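You operate a simulated robot arm through the tools that you are given. There is no shell and no other tool. Be economical: measure what you need, move in short steps, check, and stop when the job is done.

You are at the controls of a simulated two-armed robot. One attempt, no reset.

Task
Pass the red axle from hand to hand, fit it down the hub and shut the nest lever.

The check looks at the end state, three seconds after you hand in, the way a careful person would. Anything else that was tipped, shoved, dropped, spilled or broken makes it a failure.

Robot
Two 6-joint arms with two-finger parallel grippers on one trunk, on a base that drives. Base frame: it is fixed to the floor where the robot stands at the start and does not move with it; the origin is under the middle of the robot, x ahead of it, y to its left, z up. Lengths are in mm, angles in rad, forces in N, time in s.
The left shoulder is at the start at [60, 187, 1247], the right one opposite. With the tool pointing down near the work surface each hand reaches from about 180 to 600 mm from the robot's upright axis, wherever it stands, measured 20 degrees to its own side. Places, roughly: bore of the silver hub [600, -300, 900]; dark collar lever [800, -300, 900]; hub on the black nest [600, -300, 900]; silver nest lever [500, -300, 900]. Payload 1.57 kg a hand.
The TCP of each hand is the grasp point between the finger pads, 30 mm short of the fingertips. In the tool frame z runs along the fingers and y along their closing line. The gripper opens to 110 mm. The fingers are 24 mm wide and 12 mm thick; the gripper's body (48 by 112 mm) begins 78 mm behind the TCP.
Orientation is that of the tool frame in the base frame, as [roll, pitch, yaw] about the fixed x, y, z axes, in that order (R = Rz(yaw) Ry(pitch) Rx(roll)). With the fingers straight down and closing along the base's y, the tool's x points along the base's -x, its y along +y and its z along -z.

Tools
- The arms move only by the tool apply_moves. It takes "left_series", "right_series" or both (then of equal length, played together; a hand with none holds still); each is a list of rows, each an object (a shift or turn left out is 0, a gripper value left out holds the last) with "angular": the turn, a rotation vector about the base's x, y, z in rad, a list of three; "delta_pos": the shift along the base's x, y, z in mm, a list of three; "jaw": the opening, from 0 (shut) to 1 (fully open). In form: [{"angular": [rx, ry, rz], "delta_pos": [x, y, z], "jaw": jaw}, ...]. A call has 1 to 20 rows; each row shifts and turns the commanded pose from where the row before left it. A row lasts 0.2 s, in which the tool goes at most 50 mm and 0.15 rad; a call with a longer step from one row to the next is refused whole, and so is a gripper value outside its range. Where a pose cannot be reached the arm comes as near as it can. A force on the tool above 40 N (or 10 N above the force at the start of the call, whichever is more), or a blocked arm, ends the call early, and 0.2 s more pass. The fingers move at their own pace (about 153 mm/s each) and stop on an object; they squeeze with about 42 N. The grip force told is the motor's: it shows also when the fingers shut on nothing. Time passes only in rows, and 0.2 s behind the last, so rows that do not move let the fingers close. The reply holds the time, the measured pose of the TCP, the force on the tool along the base axes, the opening and the grip force, in the units named above and with some noise, with the torque about the TCP (base axes, N m) and any sound that the robot's microphone picked up.
- Cameras (640 x 400 px; columns grow to the right, rows downward): "scene" is now at [10.4, -7, 1780.8]; the picture's right is [-0.09, -1.00, -0.00], its down [-0.82, 0.08, -0.56] and it looks along [0.56, -0.05, -0.83] (base axes); focal length 254 px, centre (320, 200). "left" rides on the left gripper at [70, -16, -141] in its tool frame; the picture's right is [0.23, 0.97, 0.00], its down [-0.86, 0.20, -0.48] and it looks along [-0.47, 0.11, 0.88] (tool axes); focal length 222 px, centre (320, 200). "right" rides on the right gripper at [70, 16, -141] in its tool frame; the picture's right is [-0.23, 0.97, 0.00], its down [-0.86, -0.20, -0.48] and it looks along [-0.47, -0.11, 0.88] (tool axes); focal length 222 px, centre (320, 200). There is no depth. A picture from a camera that has moved, and an enlarged one, comes with that camera's place and axes in the base frame and with its lens.
- snapshot(camera): a new picture of that camera. It takes no simulated time.
- raise_lower(by): slides the trunk up (or, below 0, down) by that many mm; the arms and the scene camera ride with it, the base frame stays. It gives what a move gives, with no picture.
- steer(legs): drives the robot by 1 to 6 legs, each [ahead, left, turn to the left] in mm, mm and rad, along the robot's own axes; the way and the turn of a leg run together, so that a leg with both is an arc; at most 1500 mm and 3.142 rad a leg. The arms and the cameras ride along, it lands a little off, and it stops where it bumps. It gives what a move gives.
- pan_tilt(pan, tilt): turns the head with the scene camera to pan (to the left, within 1.501 rad either way) and tilt (down, from -0.506 to 1.204), counted from straight ahead of the robot. It gives what a move gives.
- zoom(camera, box): a new picture of the part [left, top, right, bottom] of that camera's present view, enlarged. It takes no simulated time.
- finish_job(): hands the job in; it is judged then, once.

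Go step by step. Nothing tells you exact positions but the pictures and the camera data: compare them with the known pose of the tool, close in by small moves and look again before you grip or let go. The budget is 120 turns and 92 pictures, counting those below and the enlarged ones. Unless the task says otherwise, let go and move clear before handing in, and close with one line.

The tools are called after "Emit:" as a command line: name --argument value ..., lists and objects as JSON in quotes. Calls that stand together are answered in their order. apply_moves: Moves the arms, as the interface text tells. Its arguments: {"type":"object","properties":{"left_series":{"type":"array","items":{"type":"object","properties":{"angular":{"type":"array","items":{"type":"number"}},"delta_pos":{"type":"array","items":{"type":"number"}},"jaw":{"type":"number"}}}},"right_series":{"type":"array","items":{"type":"object","properties":{"angular":{"type":"array","items":{"type":"number"}},"delta_pos":{"type":"array","items":{"type":"number"}},"jaw":{"type":"number"}}}}},"required":[]} The other tools are called the same way: raise_lower (by) slides the trunk up or down; steer (legs) drives the base; pan_tilt (pan, tilt) turns the head that bears the scene camera; snapshot (camera) takes a picture; zoom (camera, box) takes an enlarged picture of a part of a camera's view; finish_job () hands the job in.

At the start:

```text
time_s: 0.0
left_tcp_pos: [401.0, 61.3, 1303.6]
left_tool_rot: [-3.141, -0.001, -3.14]
left_ft_force: [-0.1, -0.8, -0.5]
left_torque: [0.0, 0.03, -0.02]
left_width: 109.8
left_grip_force: 0.0
right_tcp_pos: [430.9, -325.0, 1279.2]
right_tool_rot: [-3.141, 0.001, -3.141]
right_ft_force: [-0.7, 0.4, 0.8]
right_torque: [-0.01, -0.02, -0.03]
right_width: 110.2
right_grip_force: 0.1
trunk travel left (down, up): [-875.0, 115.0]
robot x, y, heading: [-2.2, -0.6, 0.001]
head pan, tilt: [-0.091, 0.972]
```

scene: 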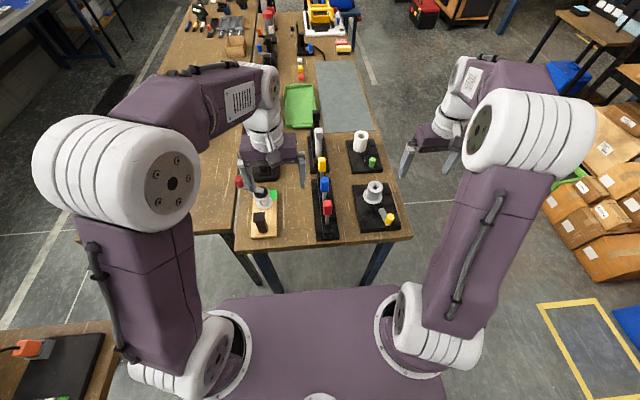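
right: 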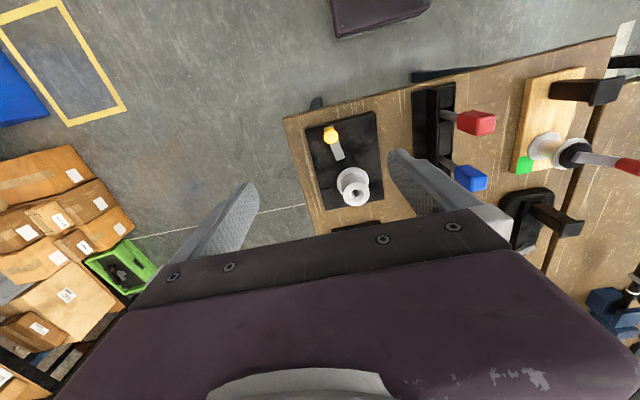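
left: 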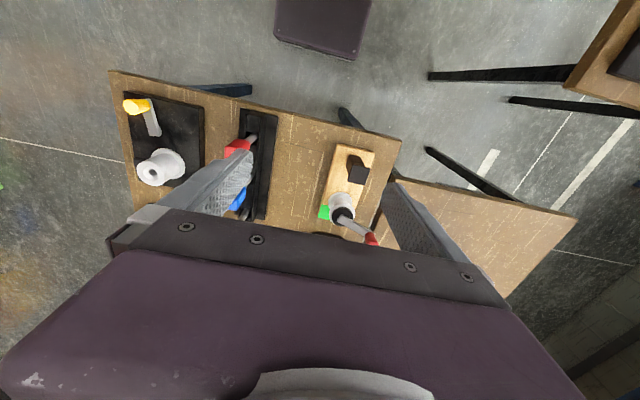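

I see a bench with a hub on a black nest on the right, a row of coloured levers in the middle, and a wooden fixture with a red-ended axle on the left. I'll enlarge the views to understand them.

Emit:
zoom --camera "scene" --box '[220, 100, 420, 260]'

Emit:
zoom --camera "left" --box '[100, 60, 420, 260]'

Emit:
zoom --camera "right" --box '[280, 40, 640, 265]'

```text
2.50 times, centred on (320, 180) of scene
camera zoom: at [10.4, -7.0, 1780.8], right [-0.09, -1.0, 0.0], down [-0.82, 0.08, -0.56], along [0.56, -0.05, -0.83], focal length 636 px, centre (320, 250)
```

zoom: 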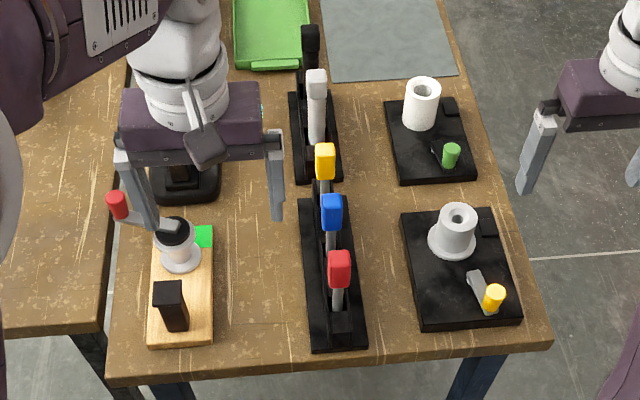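

```text
2.00 times, centred on (260, 160) of left
camera zoom: at [330.7, 45.2, 1444.7], right [-0.23, 0.97, 0.0], down [0.86, 0.2, 0.48], along [0.47, 0.11, -0.88], focal length 444 px, centre (440, 280)
```

zoom: 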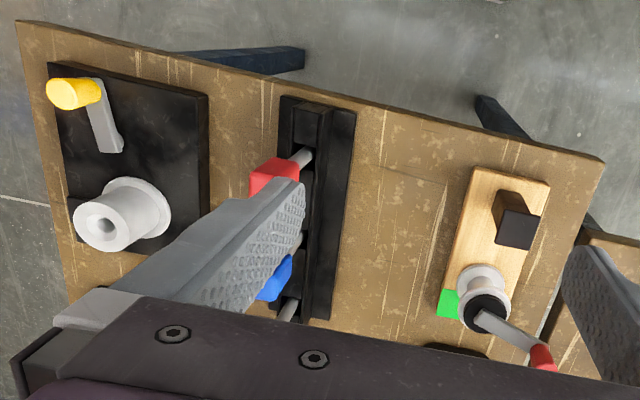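

```text
1.78 times, centred on (460, 152) of right
camera zoom: at [360.8, -308.2, 1420.8], right [0.23, 0.97, 0.0], down [0.86, -0.2, 0.48], along [0.47, -0.11, -0.88], focal length 395 px, centre (71, 284)
```

zoom: 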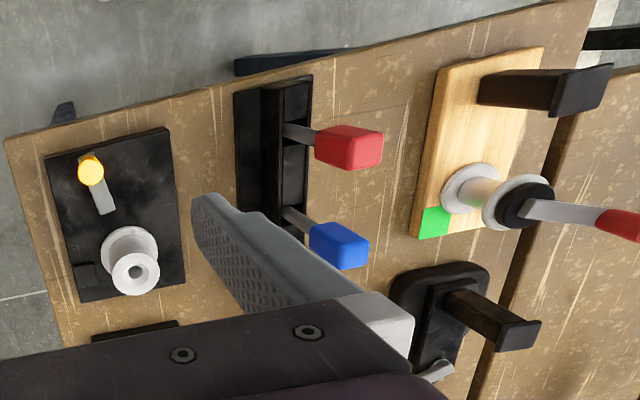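

The axle isn't obvious yet; I'll look at the rest of the bench.

Emit:
zoom --camera "scene" --box '[150, 0, 390, 150]'

Emit:
pan_tilt --pan 0.0 --tilt 0.5

Emit:
snapshot --camera "scene"

```text
2.67 times, centred on (270, 75) of scene
camera zoom: at [10.4, -7.0, 1780.8], right [-0.09, -1.0, 0.0], down [-0.82, 0.08, -0.56], along [0.56, -0.05, -0.83], focal length 678 px, centre (453, 533)
```

zoom: 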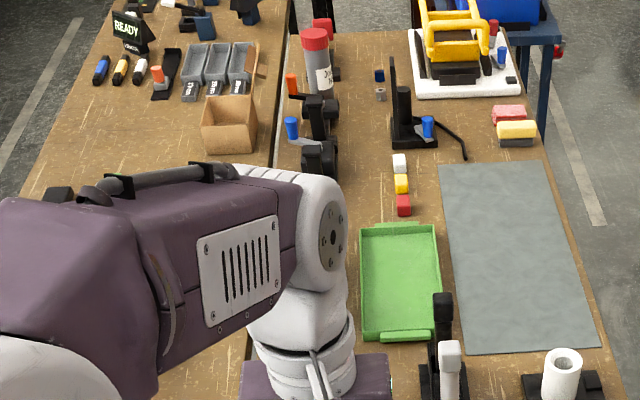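

```text
time_s: 0.9
left_tcp_pos: [401.4, 62.1, 1302.4]
left_tool_rot: [-3.141, 0.0, 3.141]
left_ft_force: [-0.3, 0.1, -0.7]
left_torque: [-0.02, 0.02, -0.01]
left_width: 110.0
left_grip_force: 0.0
right_tcp_pos: [430.3, -323.7, 1280.2]
right_tool_rot: [3.14, 0.0, 3.14]
right_ft_force: [0.1, -0.1, -1.1]
right_torque: [-0.01, 0.03, 0.0]
right_width: 110.0
right_grip_force: 0.1
trunk travel left (down, up): [-875.0, 115.0]
robot x, y, heading: [0.2, 1.3, 0.0]
head pan, tilt: [0.0, 0.499]
```

```text
84 pictures are left
camera scene: at [30.1, -0.5, 1819.8], right [0.0, -1.0, 0.0], down [-0.48, 0.0, -0.88], along [0.88, 0.0, -0.48], focal length 254 px, centre (320, 200)
```

scene: 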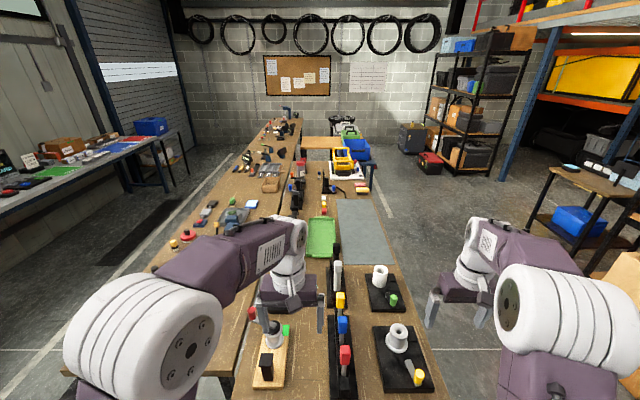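

Emit:
zoom --camera "scene" --box '[150, 100, 390, 250]'

Emit:
pan_tilt --pan 0.9 --tilt 0.8

Emit:
snapshot --camera "scene"

```text
2.67 times, centred on (270, 175) of scene
camera zoom: at [30.1, -0.5, 1819.8], right [0.0, -1.0, 0.0], down [-0.48, 0.0, -0.88], along [0.88, 0.0, -0.48], focal length 678 px, centre (453, 267)
```

zoom: 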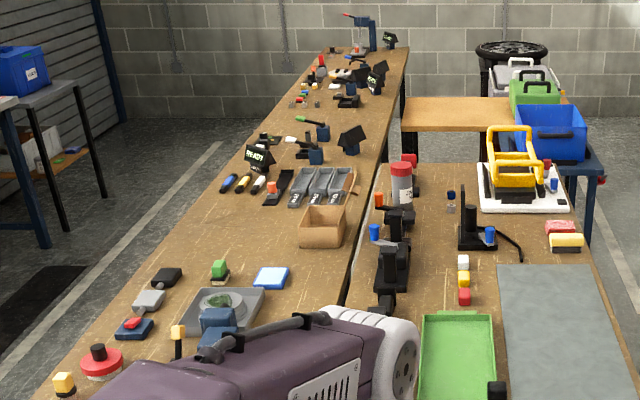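

```text
time_s: 2.1
left_tcp_pos: [401.1, 61.5, 1303.3]
left_tool_rot: [-3.141, 0.0, -3.141]
left_ft_force: [-0.5, -0.3, -0.2]
left_torque: [-0.02, 0.01, -0.01]
left_width: 110.0
left_grip_force: 0.1
right_tcp_pos: [430.3, -324.8, 1279.2]
right_tool_rot: [3.141, 0.0, 3.141]
right_ft_force: [0.2, -0.6, -0.4]
right_torque: [-0.02, -0.03, -0.03]
right_width: 109.9
right_grip_force: 0.1
trunk travel left (down, up): [-875.0, 115.0]
robot x, y, heading: [-0.1, -2.5, 0.001]
head pan, tilt: [0.901, 0.799]
```

```text
82 pictures are left
camera scene: at [-10.6, 62.7, 1794.0], right [0.78, -0.62, 0.0], down [-0.45, -0.56, -0.7], along [0.43, 0.55, -0.72], focal length 254 px, centre (320, 200)
```

scene: 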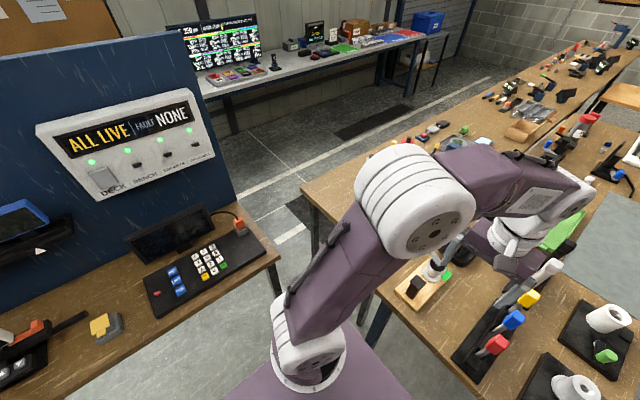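

The axle may be hidden behind the left arm. I'll swing the left hand out to the side and look again.

Emit:
apply_moves --left_series '[{"delta_pos": [-15, 40, 10]}, {"delta_pos": [-15, 40, 10]}, {"delta_pos": [-15, 40, 10]}, {"delta_pos": [-15, 40, 10]}, {"delta_pos": [-15, 40, 10]}, {"delta_pos": [-15, 40, 10]}, {"delta_pos": [-15, 40, 10]}, {"delta_pos": [-15, 40, 10]}]'

Emit:
pan_tilt --pan 0.1 --tilt 0.85

Emit:
snapshot --camera "scene"

Emit:
snapshot --camera "left"

```text
time_s: 3.9
left_tcp_pos: [279.3, 384.5, 1382.5]
left_tool_rot: [-3.138, 0.0, 3.14]
left_ft_force: [-0.1, -0.4, 0.2]
left_torque: [-0.02, 0.04, -0.01]
left_width: 109.9
left_grip_force: 0.2
right_tcp_pos: [430.0, -323.2, 1281.6]
right_tool_rot: [-3.139, 0.0, -3.141]
right_ft_force: [0.9, -0.4, 0.1]
right_torque: [-0.03, -0.01, -0.01]
right_width: 110.1
right_grip_force: 0.0
trunk travel left (down, up): [-875.0, 115.0]
robot x, y, heading: [1.7, -1.9, 0.005]
head pan, tilt: [0.901, 0.799]
```

```text
time_s: 5.0
left_tcp_pos: [280.3, 381.4, 1383.8]
left_tool_rot: [3.14, 0.0, 3.14]
left_ft_force: [-0.2, -0.5, 0.8]
left_torque: [-0.02, -0.02, -0.02]
left_width: 109.9
left_grip_force: 0.0
right_tcp_pos: [429.5, -324.0, 1279.1]
right_tool_rot: [3.139, 0.001, 3.141]
right_ft_force: [-1.2, 0.0, 0.1]
right_torque: [-0.01, 0.0, 0.02]
right_width: 110.1
right_grip_force: 0.1
trunk travel left (down, up): [-875.0, 115.0]
robot x, y, heading: [2.3, 0.5, 0.001]
head pan, tilt: [0.099, 0.85]
```

```text
81 pictures are left
camera scene: at [16.9, 7.5, 1789.9], right [0.1, -0.99, 0.0], down [-0.75, -0.08, -0.66], along [0.66, 0.07, -0.75], focal length 254 px, centre (320, 200)
```

scene: 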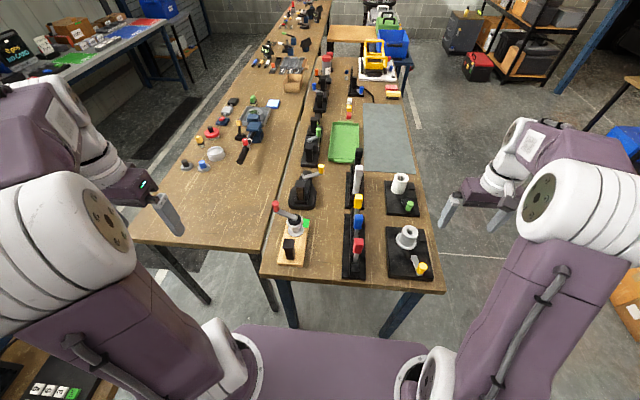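

```text
80 pictures are left
camera left: at [209.7, 364.1, 1524.4], right [-0.23, 0.97, 0.0], down [0.85, 0.2, 0.48], along [0.47, 0.11, -0.88], focal length 222 px, centre (320, 200)
```

left: 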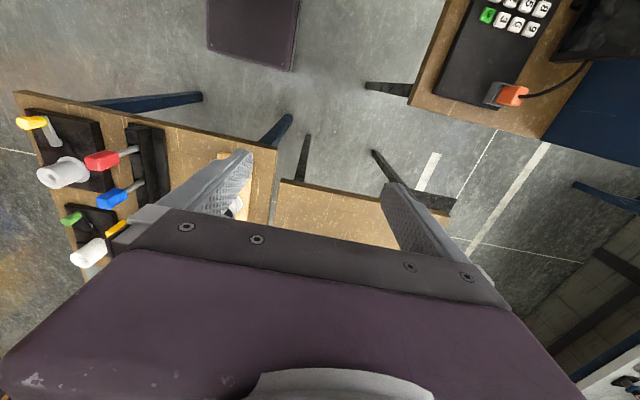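

Emit:
zoom --camera "scene" --box '[170, 80, 330, 180]'

Emit:
zoom --camera "scene" --box '[260, 160, 440, 280]'

```text
4.00 times, centred on (250, 130) of scene
camera zoom: at [16.9, 7.5, 1789.9], right [0.1, -0.99, 0.0], down [-0.75, -0.08, -0.66], along [0.66, 0.07, -0.75], focal length 1017 px, centre (600, 480)
```

zoom: 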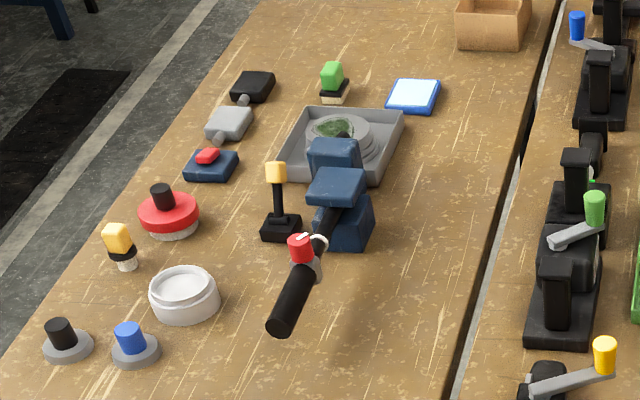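

```text
3.33 times, centred on (350, 220) of scene
camera zoom: at [16.9, 7.5, 1789.9], right [0.1, -0.99, 0.0], down [-0.75, -0.08, -0.66], along [0.66, 0.07, -0.75], focal length 848 px, centre (220, 133)
```

zoom: 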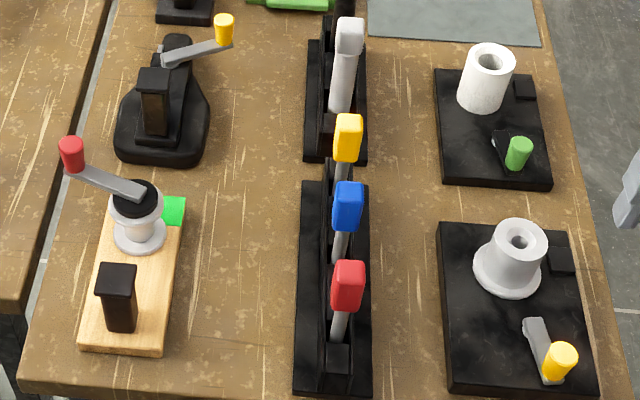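

No axle yet; I'll look around on the other sides.

Emit:
pan_tilt --pan -1.0 --tilt 0.6

Emit:
snapshot --camera "scene"

Emit:
pan_tilt --pan 1.5 --tilt 0.75

Emit:
snapshot --camera "scene"

```text
time_s: 6.4
left_tcp_pos: [280.5, 381.0, 1381.8]
left_tool_rot: [3.142, 0.0, 3.139]
left_ft_force: [0.9, -1.1, -0.5]
left_torque: [0.01, 0.0, 0.0]
left_width: 109.9
left_grip_force: 0.0
right_tcp_pos: [430.4, -323.8, 1279.4]
right_tool_rot: [-3.142, -0.001, 3.141]
right_ft_force: [0.5, 0.1, 0.1]
right_torque: [-0.01, 0.0, 0.02]
right_width: 110.0
right_grip_force: 0.1
trunk travel left (down, up): [-875.0, 115.0]
robot x, y, heading: [-0.2, 1.9, 0.0]
head pan, tilt: [-1.0, 0.6]
```

```text
77 pictures are left
camera scene: at [-13.0, -74.6, 1810.8], right [-0.84, -0.54, 0.0], down [-0.31, 0.48, -0.82], along [0.45, -0.69, -0.57], focal length 254 px, centre (320, 200)
```

scene: 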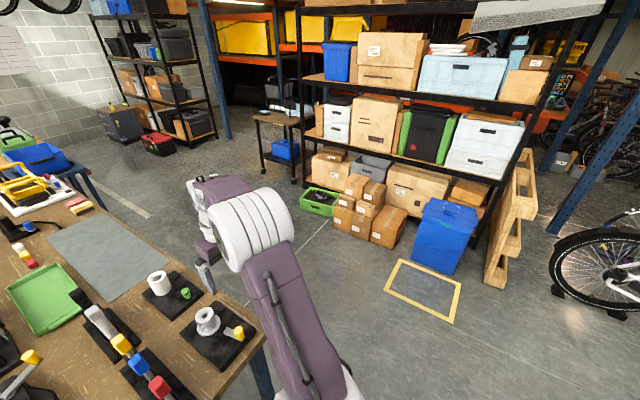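

```text
time_s: 8.6
left_tcp_pos: [280.6, 380.9, 1383.1]
left_tool_rot: [-3.141, -0.001, -3.142]
left_ft_force: [0.2, -0.2, -0.4]
left_torque: [0.0, 0.0, 0.03]
left_width: 109.8
left_grip_force: 0.1
right_tcp_pos: [429.9, -325.1, 1279.9]
right_tool_rot: [-3.141, 0.001, -3.141]
right_ft_force: [-0.3, 0.0, 0.3]
right_torque: [0.0, 0.01, 0.03]
right_width: 110.2
right_grip_force: 0.0
trunk travel left (down, up): [-875.0, 115.0]
robot x, y, heading: [-4.1, -1.3, 0.001]
head pan, tilt: [1.499, 0.75]
```

```text
76 pictures are left
camera scene: at [-54.8, 82.3, 1798.0], right [1.0, -0.07, 0.0], down [-0.05, -0.68, -0.73], along [0.05, 0.73, -0.68], focal length 254 px, centre (320, 200)
```

scene: 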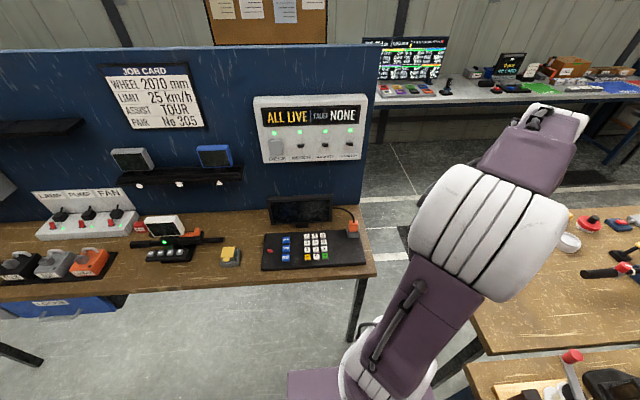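

Nothing there. I'll take a close look at the wooden stand and the far bench now that the arm is clear.

Emit:
pan_tilt --pan 0.1 --tilt 0.85

Emit:
zoom --camera "scene" --box '[265, 185, 329, 275]'

Emit:
zoom --camera "scene" --box '[280, 40, 440, 160]'

Emit:
zoom --camera "scene" --box '[220, 0, 400, 110]'

```text
time_s: 10.2
left_tcp_pos: [280.4, 381.3, 1383.4]
left_tool_rot: [3.14, -0.001, -3.141]
left_ft_force: [0.7, -0.8, 1.9]
left_torque: [-0.03, 0.08, 0.0]
left_width: 109.7
left_grip_force: 0.0
right_tcp_pos: [429.5, -324.6, 1279.0]
right_tool_rot: [3.141, -0.001, -3.141]
right_ft_force: [0.9, 0.1, -0.2]
right_torque: [0.03, -0.01, -0.01]
right_width: 109.9
right_grip_force: 0.0
trunk travel left (down, up): [-875.0, 115.0]
robot x, y, heading: [-1.5, -1.6, 0.0]
head pan, tilt: [0.099, 0.85]
```

```text
4.44 times, centred on (297, 230) of scene
camera zoom: at [17.0, 7.5, 1789.9], right [0.1, -0.99, 0.0], down [-0.75, -0.08, -0.66], along [0.66, 0.07, -0.75], focal length 1130 px, centre (422, 67)
```

zoom: 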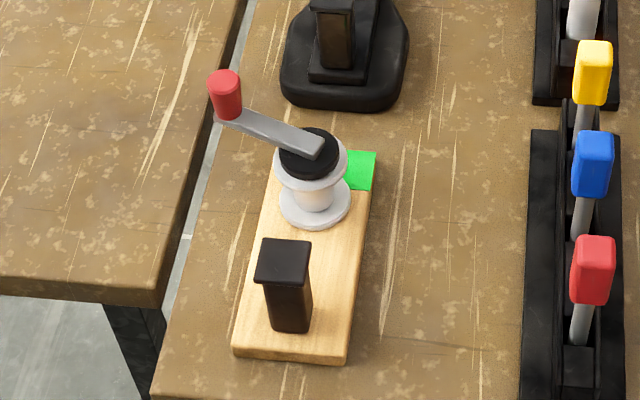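

```text
3.33 times, centred on (360, 100) of scene
camera zoom: at [17.0, 7.5, 1789.9], right [0.1, -0.99, 0.0], down [-0.75, -0.08, -0.66], along [0.66, 0.07, -0.75], focal length 848 px, centre (187, 533)
```

zoom: 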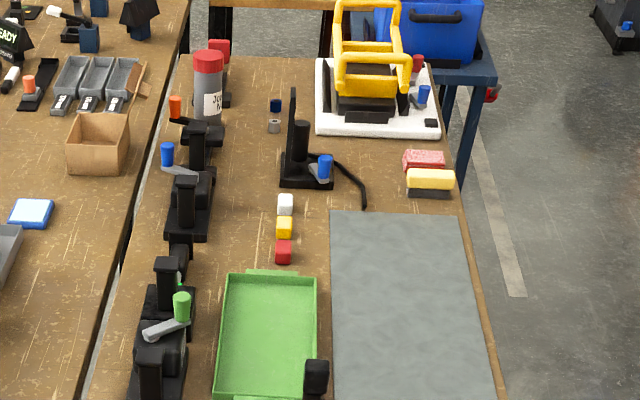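

```text
3.56 times, centred on (310, 55) of scene
camera zoom: at [17.0, 7.5, 1789.9], right [0.1, -0.99, 0.0], down [-0.75, -0.08, -0.66], along [0.66, 0.07, -0.75], focal length 904 px, centre (356, 716)
```

zoom: 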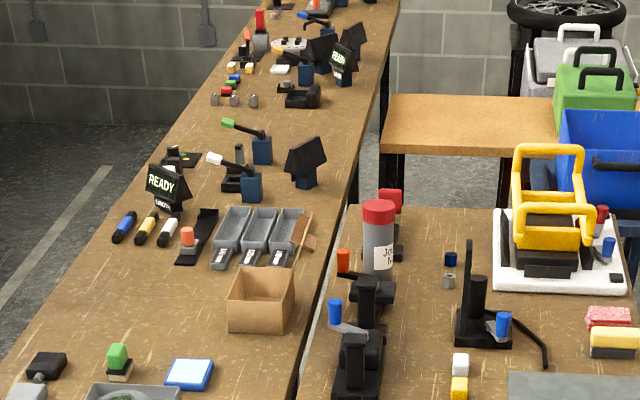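

Emit:
zoom --camera "scene" --box '[250, 40, 314, 80]'

Emit:
zoom --camera "scene" --box '[270, 0, 350, 50]'

Emit:
zoom --camera "scene" --box '[170, 120, 290, 180]'

```text
10.00 times, centred on (282, 60) of scene
camera zoom: at [17.0, 7.5, 1789.9], right [0.1, -0.99, 0.0], down [-0.75, -0.08, -0.66], along [0.66, 0.07, -0.75], focal length 2542 px, centre (700, 1600)
```

zoom: 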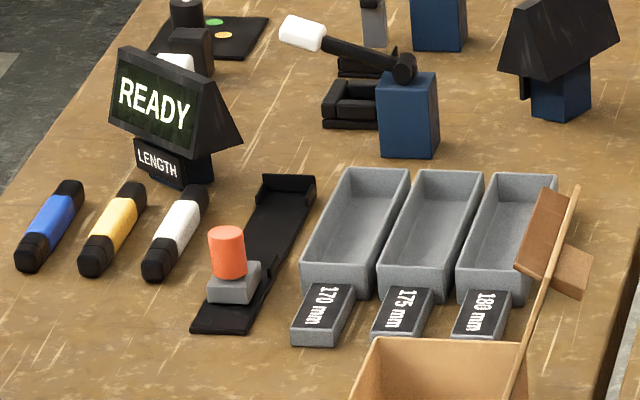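

```text
8.00 times, centred on (310, 25) of scene
camera zoom: at [17.0, 7.5, 1789.9], right [0.1, -0.99, 0.0], down [-0.75, -0.08, -0.66], along [0.66, 0.07, -0.75], focal length 2034 px, centre (400, 1600)
```

zoom: 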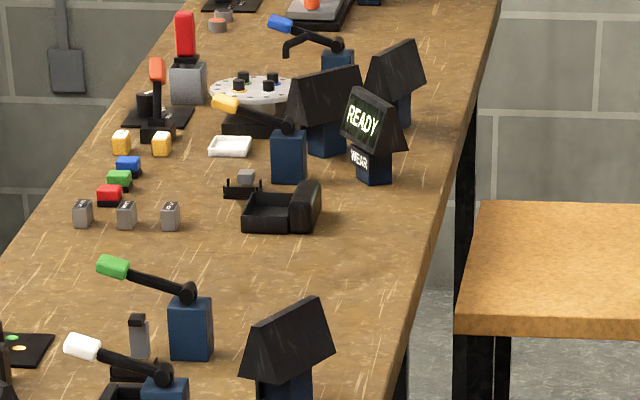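

```text
5.33 times, centred on (230, 150) of scene
camera zoom: at [17.0, 7.5, 1789.9], right [0.1, -0.99, 0.0], down [-0.75, -0.08, -0.66], along [0.66, 0.07, -0.75], focal length 1356 px, centre (800, 467)
```

zoom: 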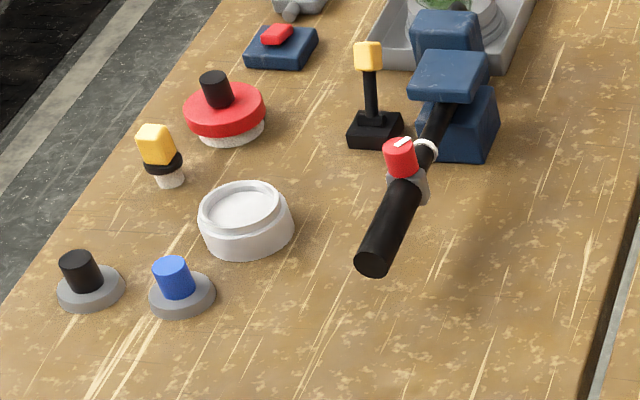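

Emit:
zoom --camera "scene" --box '[312, 48, 352, 73]'

Emit:
zoom --camera "scene" --box '[280, 0, 328, 30]'

Emit:
pan_tilt --pan 0.1 --tilt 0.35

Emit:
zoom --camera "scene" --box '[250, 100, 400, 194]'

```text
16.00 times, centred on (332, 60) of scene
camera zoom: at [17.0, 7.5, 1789.9], right [0.1, -0.99, 0.0], down [-0.75, -0.08, -0.66], along [0.66, 0.07, -0.75], focal length 4068 px, centre (128, 2432)
```

zoom: 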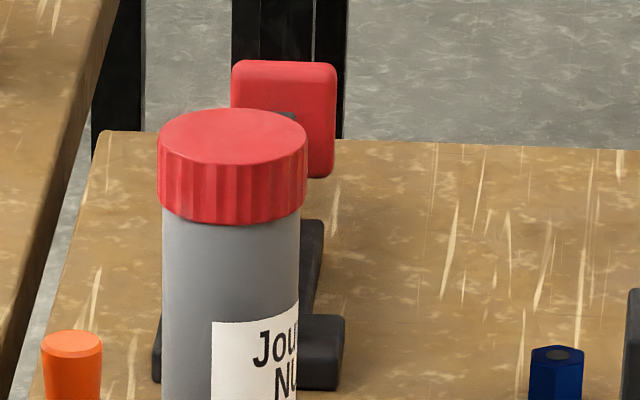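

```text
13.33 times, centred on (304, 15) of scene
camera zoom: at [17.0, 7.5, 1789.9], right [0.1, -0.99, 0.0], down [-0.75, -0.08, -0.66], along [0.66, 0.07, -0.75], focal length 3390 px, centre (533, 2667)
```

zoom: 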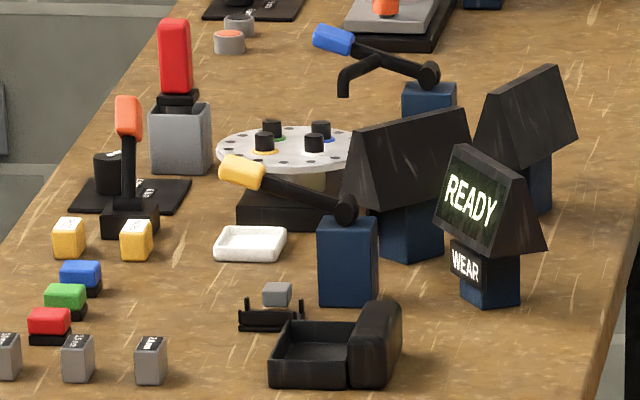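

```text
time_s: 11.1
left_tcp_pos: [280.8, 381.5, 1383.0]
left_tool_rot: [-3.141, -0.001, -3.141]
left_ft_force: [-0.2, -0.4, 0.9]
left_torque: [0.03, -0.02, 0.0]
left_width: 110.0
left_grip_force: 0.1
right_tcp_pos: [430.7, -324.5, 1279.6]
right_tool_rot: [-3.139, 0.0, -3.141]
right_ft_force: [0.0, 0.4, -0.3]
right_torque: [-0.04, -0.05, 0.01]
right_width: 110.0
right_grip_force: 0.1
trunk travel left (down, up): [-875.0, 115.0]
robot x, y, heading: [-2.2, -1.9, -0.003]
head pan, tilt: [0.099, 0.351]
```

```text
4.26 times, centred on (325, 147) of scene
camera zoom: at [31.8, 8.8, 1833.5], right [0.1, -1.0, 0.0], down [-0.34, -0.03, -0.94], along [0.93, 0.09, -0.34], focal length 1082 px, centre (299, 426)
```

zoom: 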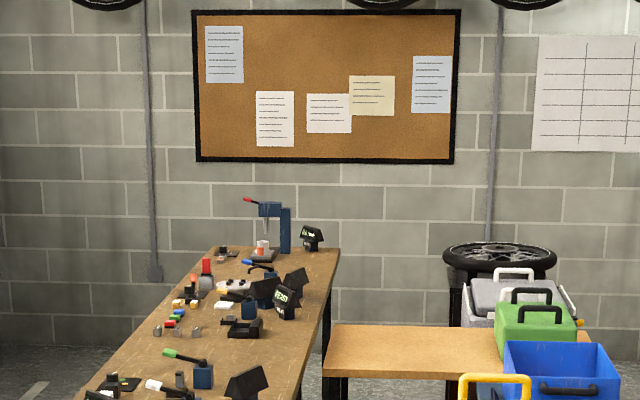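

I now think the coloured heads with silver stems standing in the black rack are axles; the red one is at about (480, -76, 1040). I'll measure the rack and nest closely.

Emit:
pan_tilt --pan -0.2 --tilt 1.1

Emit:
snapshot --camera "scene"

Emit:
zoom --camera "right" --box '[400, 60, 528, 220]'

Emit:
zoom --camera "right" --box '[280, 100, 408, 220]'

```text
time_s: 12.2
left_tcp_pos: [280.4, 382.4, 1382.8]
left_tool_rot: [3.141, 0.001, 3.141]
left_ft_force: [-0.5, 0.6, 0.5]
left_torque: [0.02, 0.01, -0.04]
left_width: 109.9
left_grip_force: 0.1
right_tcp_pos: [430.1, -324.3, 1278.6]
right_tool_rot: [-3.141, 0.0, -3.141]
right_ft_force: [0.2, -0.1, 0.2]
right_torque: [0.02, 0.0, -0.01]
right_width: 110.3
right_grip_force: 0.2
trunk travel left (down, up): [-875.0, 115.0]
robot x, y, heading: [-1.2, -1.1, -0.001]
head pan, tilt: [-0.201, 1.1]
```

```text
66 pictures are left
camera scene: at [1.1, -12.9, 1772.3], right [-0.2, -0.98, 0.0], down [-0.87, 0.18, -0.45], along [0.45, -0.09, -0.89], focal length 254 px, centre (320, 200)
```

scene: 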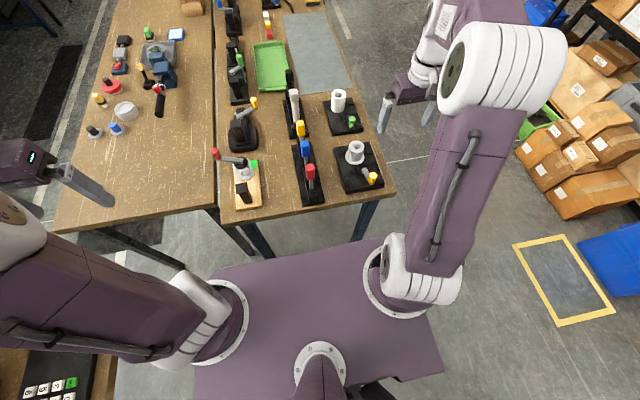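

```text
2.50 times, centred on (464, 140) of right
camera zoom: at [360.8, -308.0, 1420.8], right [0.23, 0.97, 0.0], down [0.86, -0.2, 0.48], along [0.47, -0.11, -0.88], focal length 555 px, centre (-40, 350)
```

zoom: 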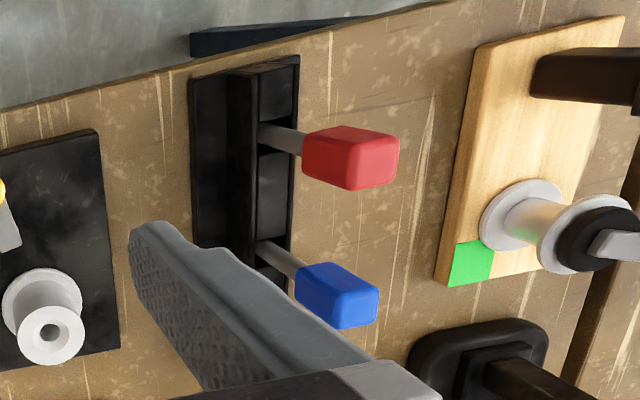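

```text
3.33 times, centred on (344, 160) of right
camera zoom: at [360.8, -308.0, 1420.8], right [0.23, 0.97, 0.0], down [0.86, -0.2, 0.48], along [0.47, -0.11, -0.88], focal length 740 px, centre (240, 333)
```

zoom: 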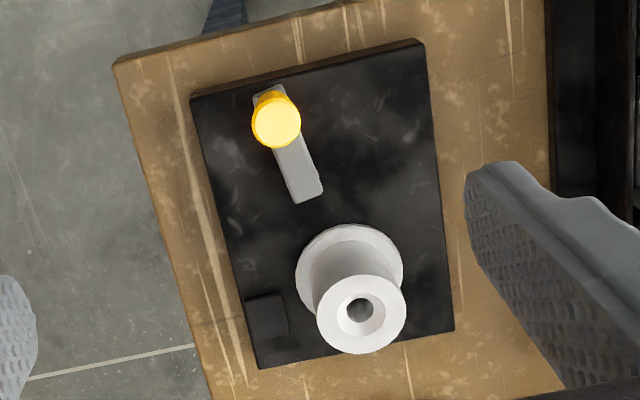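

The axles stand upright in the rack; red is at about (483, -76), with its stem leaving the rack near z 905 and its head near z 1040. The hub top is at about (607, -282, 963). The hub is at the edge of reach, so I'll drive a bit forward and to the right.

Emit:
steer --legs '[[120, -80, 0]]'

Emit:
apply_moves --right_series '[{"delta_pos": [-40, -20, 0]}, {"delta_pos": [-40, -20, 0]}, {"delta_pos": [-40, -20, 0]}, {"delta_pos": [-40, -20, 0]}, {"delta_pos": [-40, -20, 0]}]'

Emit:
pan_tilt --pan -0.2 --tilt 1.1

Emit:
snapshot --camera "scene"

Emit:
snapshot --camera "right"

```text
time_s: 13.6
left_tcp_pos: [398.0, 304.2, 1383.0]
left_tool_rot: [-3.14, 0.002, -3.139]
left_ft_force: [-0.2, 0.0, 0.2]
left_torque: [-0.03, 0.0, 0.03]
left_width: 110.0
left_grip_force: 0.2
right_tcp_pos: [547.7, -400.9, 1281.8]
right_tool_rot: [-3.139, 0.001, -3.141]
right_ft_force: [0.2, 0.0, 0.5]
right_torque: [-0.01, -0.03, -0.01]
right_width: 109.8
right_grip_force: 0.0
trunk travel left (down, up): [-875.0, 115.0]
robot x, y, heading: [119.0, -81.4, 0.002]
head pan, tilt: [-0.201, 1.1]
```

```text
time_s: 14.8
left_tcp_pos: [398.0, 303.5, 1383.7]
left_tool_rot: [3.141, 0.001, -3.14]
left_ft_force: [-0.3, 0.2, -0.3]
left_torque: [0.01, -0.03, 0.03]
left_width: 110.0
left_grip_force: 0.1
right_tcp_pos: [346.6, -504.3, 1284.6]
right_tool_rot: [-3.141, 0.002, -3.139]
right_ft_force: [0.1, 0.2, 0.9]
right_torque: [-0.01, -0.01, -0.03]
right_width: 109.8
right_grip_force: 0.0
trunk travel left (down, up): [-875.0, 115.0]
robot x, y, heading: [118.4, -80.4, 0.001]
head pan, tilt: [-0.201, 1.1]
```

```text
time_s: 15.3
left_tcp_pos: [400.2, 301.9, 1383.9]
left_tool_rot: [-3.141, 0.002, -3.14]
left_ft_force: [-1.1, 0.3, -0.4]
left_torque: [-0.01, 0.01, -0.05]
left_width: 109.8
left_grip_force: 0.0
right_tcp_pos: [349.6, -504.0, 1283.0]
right_tool_rot: [-3.141, 0.001, -3.141]
right_ft_force: [-1.2, -0.5, 0.0]
right_torque: [0.01, -0.04, 0.01]
right_width: 109.9
right_grip_force: 0.0
trunk travel left (down, up): [-875.0, 115.0]
robot x, y, heading: [121.7, -79.8, 0.005]
head pan, tilt: [-0.201, 1.1]
```

```text
63 pictures are left
camera scene: at [119.8, -92.0, 1772.2], right [-0.2, -0.98, 0.0], down [-0.87, 0.18, -0.45], along [0.45, -0.09, -0.89], focal length 254 px, centre (320, 200)
```

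scene: 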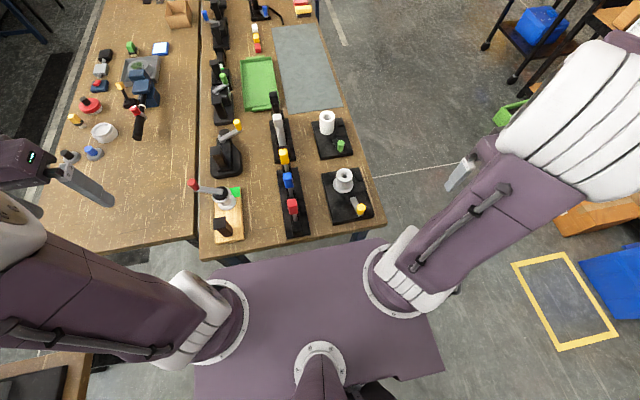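

```text
62 pictures are left
camera right: at [279.7, -487.1, 1424.3], right [0.23, 0.97, 0.0], down [0.85, -0.2, 0.48], along [0.47, -0.11, -0.88], focal length 222 px, centre (320, 200)
```

right: 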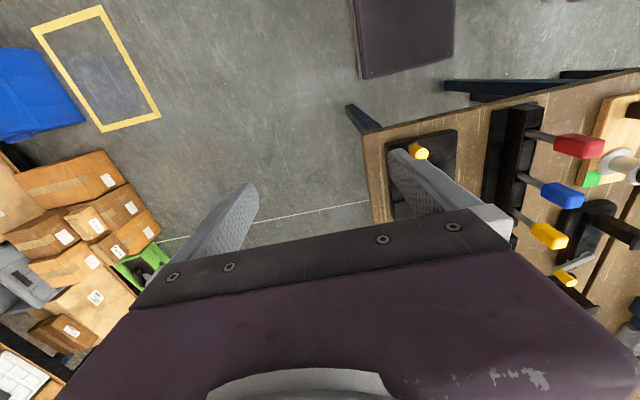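

Emit:
zoom --camera "scene" --box '[260, 140, 388, 240]'

Emit:
zoom --camera "right" --box '[480, 90, 640, 210]'

```text
4.00 times, centred on (324, 190) of scene
camera zoom: at [119.8, -92.0, 1772.2], right [-0.2, -0.98, 0.0], down [-0.87, 0.18, -0.45], along [0.45, -0.09, -0.89], focal length 1017 px, centre (304, 240)
```

zoom: 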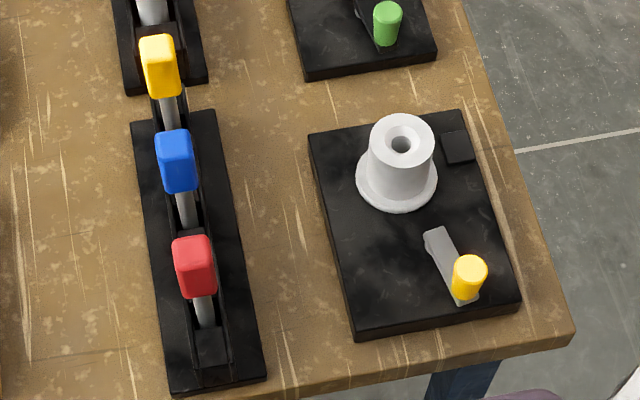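

```text
3.33 times, centred on (560, 150) of right
camera zoom: at [279.7, -487.1, 1424.3], right [0.23, 0.97, 0.0], down [0.85, -0.2, 0.48], along [0.47, -0.11, -0.88], focal length 740 px, centre (-480, 367)
```

zoom: 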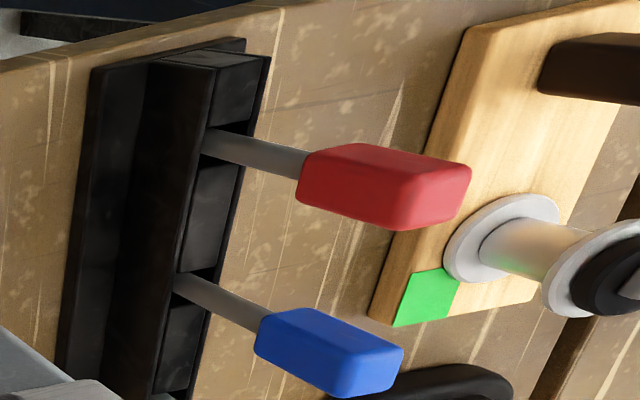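

The red axle stands at (483, -76): head from z 997 to 1065, stem showing down to about z 930. Plan: the left hand comes in sideways from +y, nearly horizontal, and grips the stem; the right hand then takes the head from above. First I'll turn the left hand in free air.

Emit:
apply_moves --left_series '[{"angular": [0, 0, 0.15], "jaw": 0.5}, {"angular": [0, 0, 0.15]}, {"angular": [0, 0, 0.15]}, {"angular": [0, 0, 0.15]}, {"angular": [0, 0, 0.15]}, {"angular": [0, 0, 0.15]}, {"angular": [0, 0, 0.15]}, {"angular": [0, 0, 0.15]}, {"angular": [0, 0, 0.15]}, {"angular": [0, 0, 0.15]}, {"angular": [0, 0, 0.07]}, {}, {}]'

Emit:
apply_moves --left_series '[{"angular": [-0.14, 0, 0]}, {"angular": [-0.14, 0, 0]}, {"angular": [-0.14, 0, 0]}, {"angular": [-0.14, 0, 0]}, {"angular": [-0.14, 0, 0]}, {"angular": [-0.14, 0, 0]}, {"angular": [-0.14, 0, 0]}, {"angular": [-0.14, 0, 0]}, {}]'

```text
time_s: 18.1
left_tcp_pos: [399.6, 302.1, 1383.3]
left_tool_rot: [-3.141, 0.001, -1.571]
left_ft_force: [-0.4, -0.9, 0.4]
left_torque: [-0.03, 0.0, 0.0]
left_width: 55.0
left_grip_force: 0.0
right_tcp_pos: [349.3, -504.1, 1282.5]
right_tool_rot: [3.141, 0.0, -3.139]
right_ft_force: [0.1, -0.1, -0.3]
right_torque: [-0.01, -0.01, -0.02]
right_width: 110.2
right_grip_force: 0.0
trunk travel left (down, up): [-875.0, 115.0]
robot x, y, heading: [120.4, -78.5, -0.001]
head pan, tilt: [-0.201, 1.1]
```

```text
time_s: 20.1
left_tcp_pos: [394.5, 263.3, 1341.3]
left_tool_rot: [-3.139, -1.122, -1.572]
left_ft_force: [-0.3, -0.3, 0.4]
left_torque: [-0.03, 0.0, -0.02]
left_width: 54.9
left_grip_force: 0.0
left hand out of reach, approached as far as the arm can: row 6, 7, 8
right_tcp_pos: [350.0, -503.4, 1282.2]
right_tool_rot: [3.141, 0.001, -3.139]
right_ft_force: [-0.5, 0.4, 0.5]
right_torque: [-0.01, -0.02, 0.05]
right_width: 110.3
right_grip_force: 0.0
trunk travel left (down, up): [-875.0, 115.0]
robot x, y, heading: [120.7, -81.6, -0.0]
head pan, tilt: [-0.201, 1.1]
```

Emit:
apply_moves --left_series '[{"delta_pos": [5, -28, -30]}, {"delta_pos": [5, -28, -30]}, {"delta_pos": [5, -28, -30]}, {"delta_pos": [10, -28, -30]}, {"delta_pos": [10, -28, -30]}, {"delta_pos": [15, -28, -30]}, {"delta_pos": [15, -28, -30]}, {"delta_pos": [18, -28, -30]}, {}]'

Emit:
snapshot --camera "scene"

Emit:
snapshot --camera "left"

```text
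time_s: 22.1
left_tcp_pos: [477.4, 37.8, 1100.9]
left_tool_rot: [-3.138, -1.12, -1.574]
left_ft_force: [-0.4, -0.4, 1.0]
left_torque: [0.02, 0.01, -0.01]
left_width: 55.1
left_grip_force: 0.0
right_tcp_pos: [349.5, -503.4, 1283.0]
right_tool_rot: [3.14, 0.001, -3.139]
right_ft_force: [0.1, 0.2, 0.4]
right_torque: [0.03, -0.02, 0.0]
right_width: 109.7
right_grip_force: 0.0
trunk travel left (down, up): [-875.0, 115.0]
robot x, y, heading: [120.7, -80.7, 0.005]
head pan, tilt: [-0.201, 1.1]
```

```text
59 pictures are left
camera scene: at [120.6, -91.8, 1772.2], right [-0.2, -0.98, 0.0], down [-0.87, 0.18, -0.45], along [0.45, -0.09, -0.89], focal length 254 px, centre (320, 200)
```

scene: 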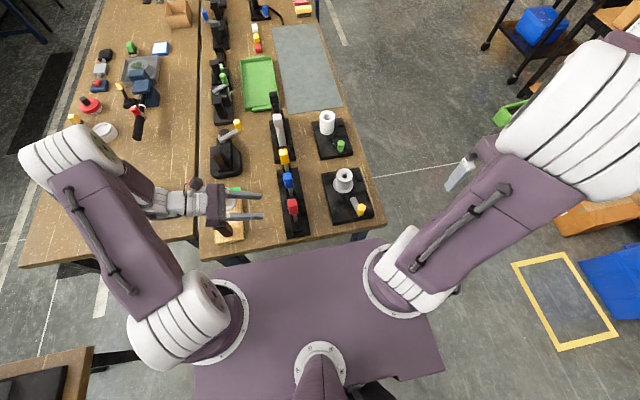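

```text
58 pictures are left
camera left: at [492.2, 134.1, 1225.0], right [-0.97, -0.1, 0.2], down [-0.2, 0.8, -0.56], along [-0.11, -0.59, -0.8], focal length 222 px, centre (320, 200)
```

left: 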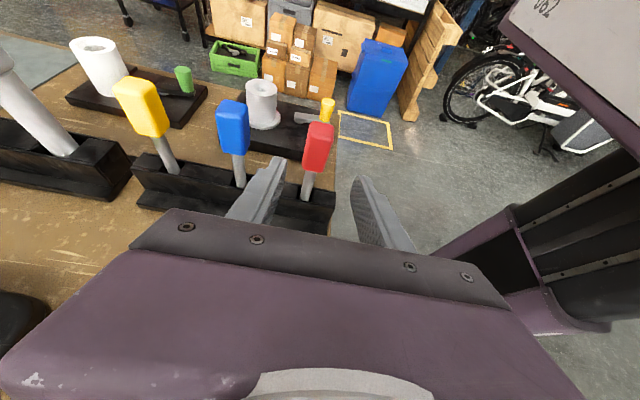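

The left camera shows the red axle between the fingers, at x≈481. I'll move in along the approach line.

Emit:
apply_moves --left_series '[{"delta_pos": [3, 0, -35]}, {"delta_pos": [1, -10, -35]}, {"delta_pos": [0, -35, -20]}, {"delta_pos": [0, -35, -20]}, {"delta_pos": [0, -15, -10]}, {}]'

Emit:
zoom --camera "scene" --box '[232, 150, 360, 250]'

Emit:
zoom --camera "left" --box '[200, 100, 440, 250]'

```text
time_s: 23.6
left_tcp_pos: [482.4, -55.5, 980.1]
left_tool_rot: [-3.139, -1.12, -1.572]
left_ft_force: [0.5, 0.6, 0.2]
left_torque: [-0.02, 0.0, -0.03]
left_width: 54.9
left_grip_force: 0.1
right_tcp_pos: [350.0, -503.2, 1283.7]
right_tool_rot: [-3.14, 0.0, -3.139]
right_ft_force: [0.9, 1.1, 0.3]
right_torque: [0.01, 0.01, 0.03]
right_width: 110.1
right_grip_force: 0.1
trunk travel left (down, up): [-875.0, 115.0]
robot x, y, heading: [117.7, -79.6, -0.002]
head pan, tilt: [-0.201, 1.1]
```

```text
4.00 times, centred on (296, 200) of scene
camera zoom: at [120.7, -91.7, 1772.2], right [-0.2, -0.98, 0.0], down [-0.87, 0.18, -0.45], along [0.45, -0.09, -0.89], focal length 1017 px, centre (416, 200)
```

zoom: 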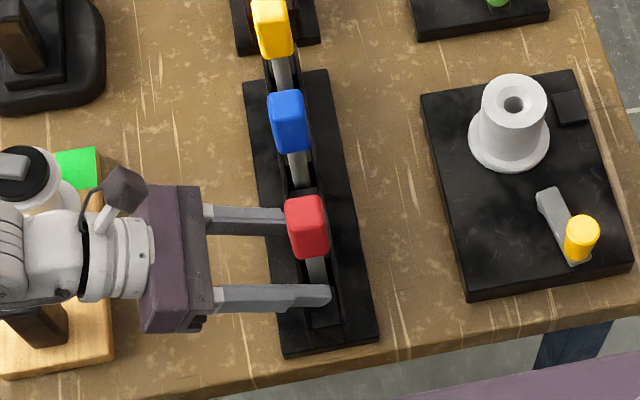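

```text
2.67 times, centred on (320, 175) of left
camera zoom: at [497.8, 40.5, 1104.2], right [-0.97, -0.1, 0.2], down [-0.2, 0.8, -0.56], along [-0.11, -0.59, -0.8], focal length 592 px, centre (320, 267)
```

zoom: 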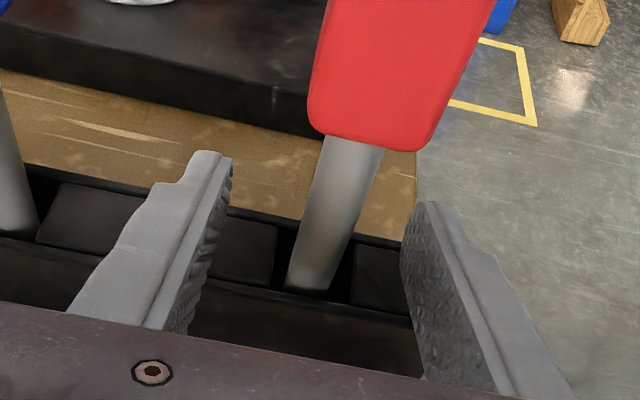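

Emit:
apply_moves --left_series '[{"delta_pos": [0, -20, -9]}, {}, {"jaw": 0.0}, {}, {}, {}]'

Emit:
zoom --camera "left" --box '[200, 100, 440, 250]'

```text
time_s: 24.9
left_tcp_pos: [481.9, -75.6, 971.4]
left_tool_rot: [-3.139, -1.118, -1.572]
left_ft_force: [-1.0, -0.7, -1.0]
left_torque: [0.07, -0.07, 0.01]
left_width: 15.2
left_grip_force: 31.1
right_tcp_pos: [351.4, -504.7, 1283.5]
right_tool_rot: [3.141, 0.0, -3.139]
right_ft_force: [-0.9, 0.3, 0.0]
right_torque: [-0.02, 0.02, -0.01]
right_width: 109.9
right_grip_force: 0.0
trunk travel left (down, up): [-875.0, 115.0]
robot x, y, heading: [121.1, -81.5, -0.0]
head pan, tilt: [-0.201, 1.1]
```

```text
2.67 times, centred on (320, 175) of left
camera zoom: at [497.5, 20.7, 1095.6], right [-0.97, -0.1, 0.2], down [-0.2, 0.8, -0.56], along [-0.11, -0.59, -0.8], focal length 592 px, centre (320, 267)
```

zoom: 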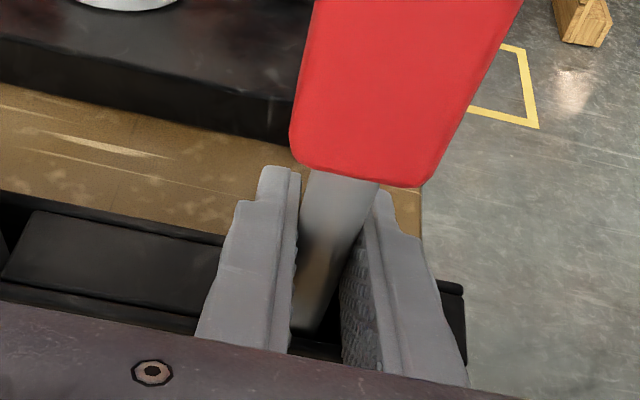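

Gripped: stem about 16 mm. Lifting straight up.

Emit:
apply_moves --left_series '[{"delta_pos": [0, 0, 10]}, {"delta_pos": [0, 0, 15]}, {"delta_pos": [0, 0, 20]}, {"delta_pos": [0, 0, 20]}, {}]'

Emit:
zoom --camera "scene" --box '[232, 150, 360, 250]'

```text
time_s: 26.1
left_tcp_pos: [481.6, -75.7, 1037.3]
left_tool_rot: [-3.14, -1.119, -1.571]
left_ft_force: [-1.0, -0.3, -1.8]
left_torque: [0.02, -0.06, 0.02]
left_width: 15.2
left_grip_force: 30.8
right_tcp_pos: [349.0, -502.6, 1283.4]
right_tool_rot: [3.141, -0.002, -3.139]
right_ft_force: [0.3, 0.1, -0.4]
right_torque: [0.04, -0.02, -0.01]
right_width: 109.8
right_grip_force: 0.1
trunk travel left (down, up): [-875.0, 115.0]
robot x, y, heading: [118.6, -78.7, 0.001]
head pan, tilt: [-0.201, 1.1]
```

```text
4.00 times, centred on (296, 200) of scene
camera zoom: at [121.6, -91.8, 1772.2], right [-0.2, -0.98, 0.0], down [-0.87, 0.18, -0.45], along [0.44, -0.09, -0.89], focal length 1017 px, centre (416, 200)
```

zoom: 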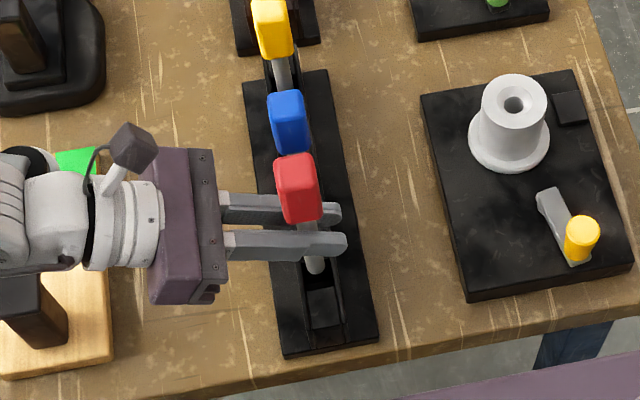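

The axle is out of the rack, stem tip at about z 949. I'll raise it and bring it to the handover place, then look at it.

Emit:
apply_moves --left_series '[{"delta_pos": [0, 0, 25]}, {"delta_pos": [0, 0, 30]}, {"delta_pos": [-2, -15, 25]}, {"delta_pos": [-2, -20, 20]}, {"delta_pos": [-2, -20, 10]}, {"delta_pos": [-2, -20, 0]}, {}]'

Emit:
snapshot --camera "left"

Emit:
zoom --camera "scene" --box '[232, 150, 360, 250]'

```text
time_s: 27.8
left_tcp_pos: [473.9, -150.4, 1146.2]
left_tool_rot: [-3.139, -1.117, -1.573]
left_ft_force: [-0.5, 0.3, -0.4]
left_torque: [-0.01, 0.03, 0.04]
left_width: 15.1
left_grip_force: 30.9
right_tcp_pos: [350.8, -504.3, 1284.3]
right_tool_rot: [3.141, 0.001, -3.139]
right_ft_force: [0.1, 0.0, 0.0]
right_torque: [-0.01, 0.01, 0.0]
right_width: 109.8
right_grip_force: 0.0
trunk travel left (down, up): [-875.0, 115.0]
robot x, y, heading: [125.7, -79.0, 0.004]
head pan, tilt: [-0.201, 1.1]
```

```text
53 pictures are left
camera left: at [488.7, -54.8, 1270.9], right [-0.97, -0.1, 0.2], down [-0.2, 0.8, -0.56], along [-0.11, -0.59, -0.8], focal length 222 px, centre (320, 200)
```

left: 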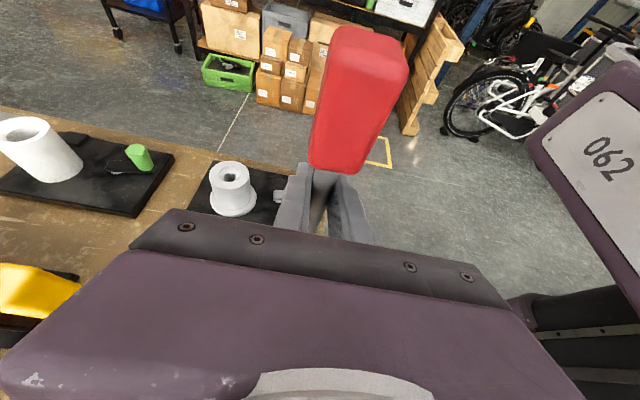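

```text
4.00 times, centred on (296, 200) of scene
camera zoom: at [121.6, -91.9, 1772.2], right [-0.2, -0.98, 0.0], down [-0.87, 0.18, -0.45], along [0.44, -0.09, -0.89], focal length 1017 px, centre (416, 200)
```

zoom: 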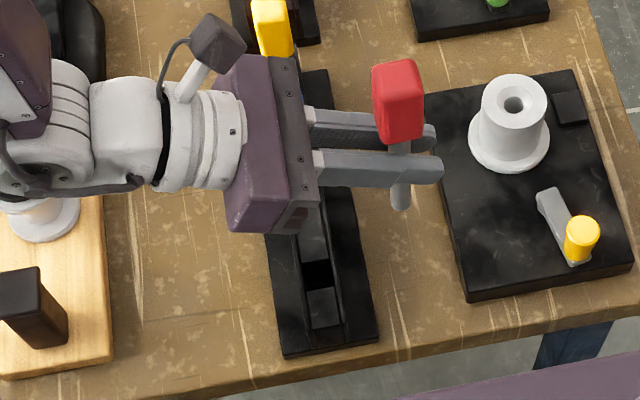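

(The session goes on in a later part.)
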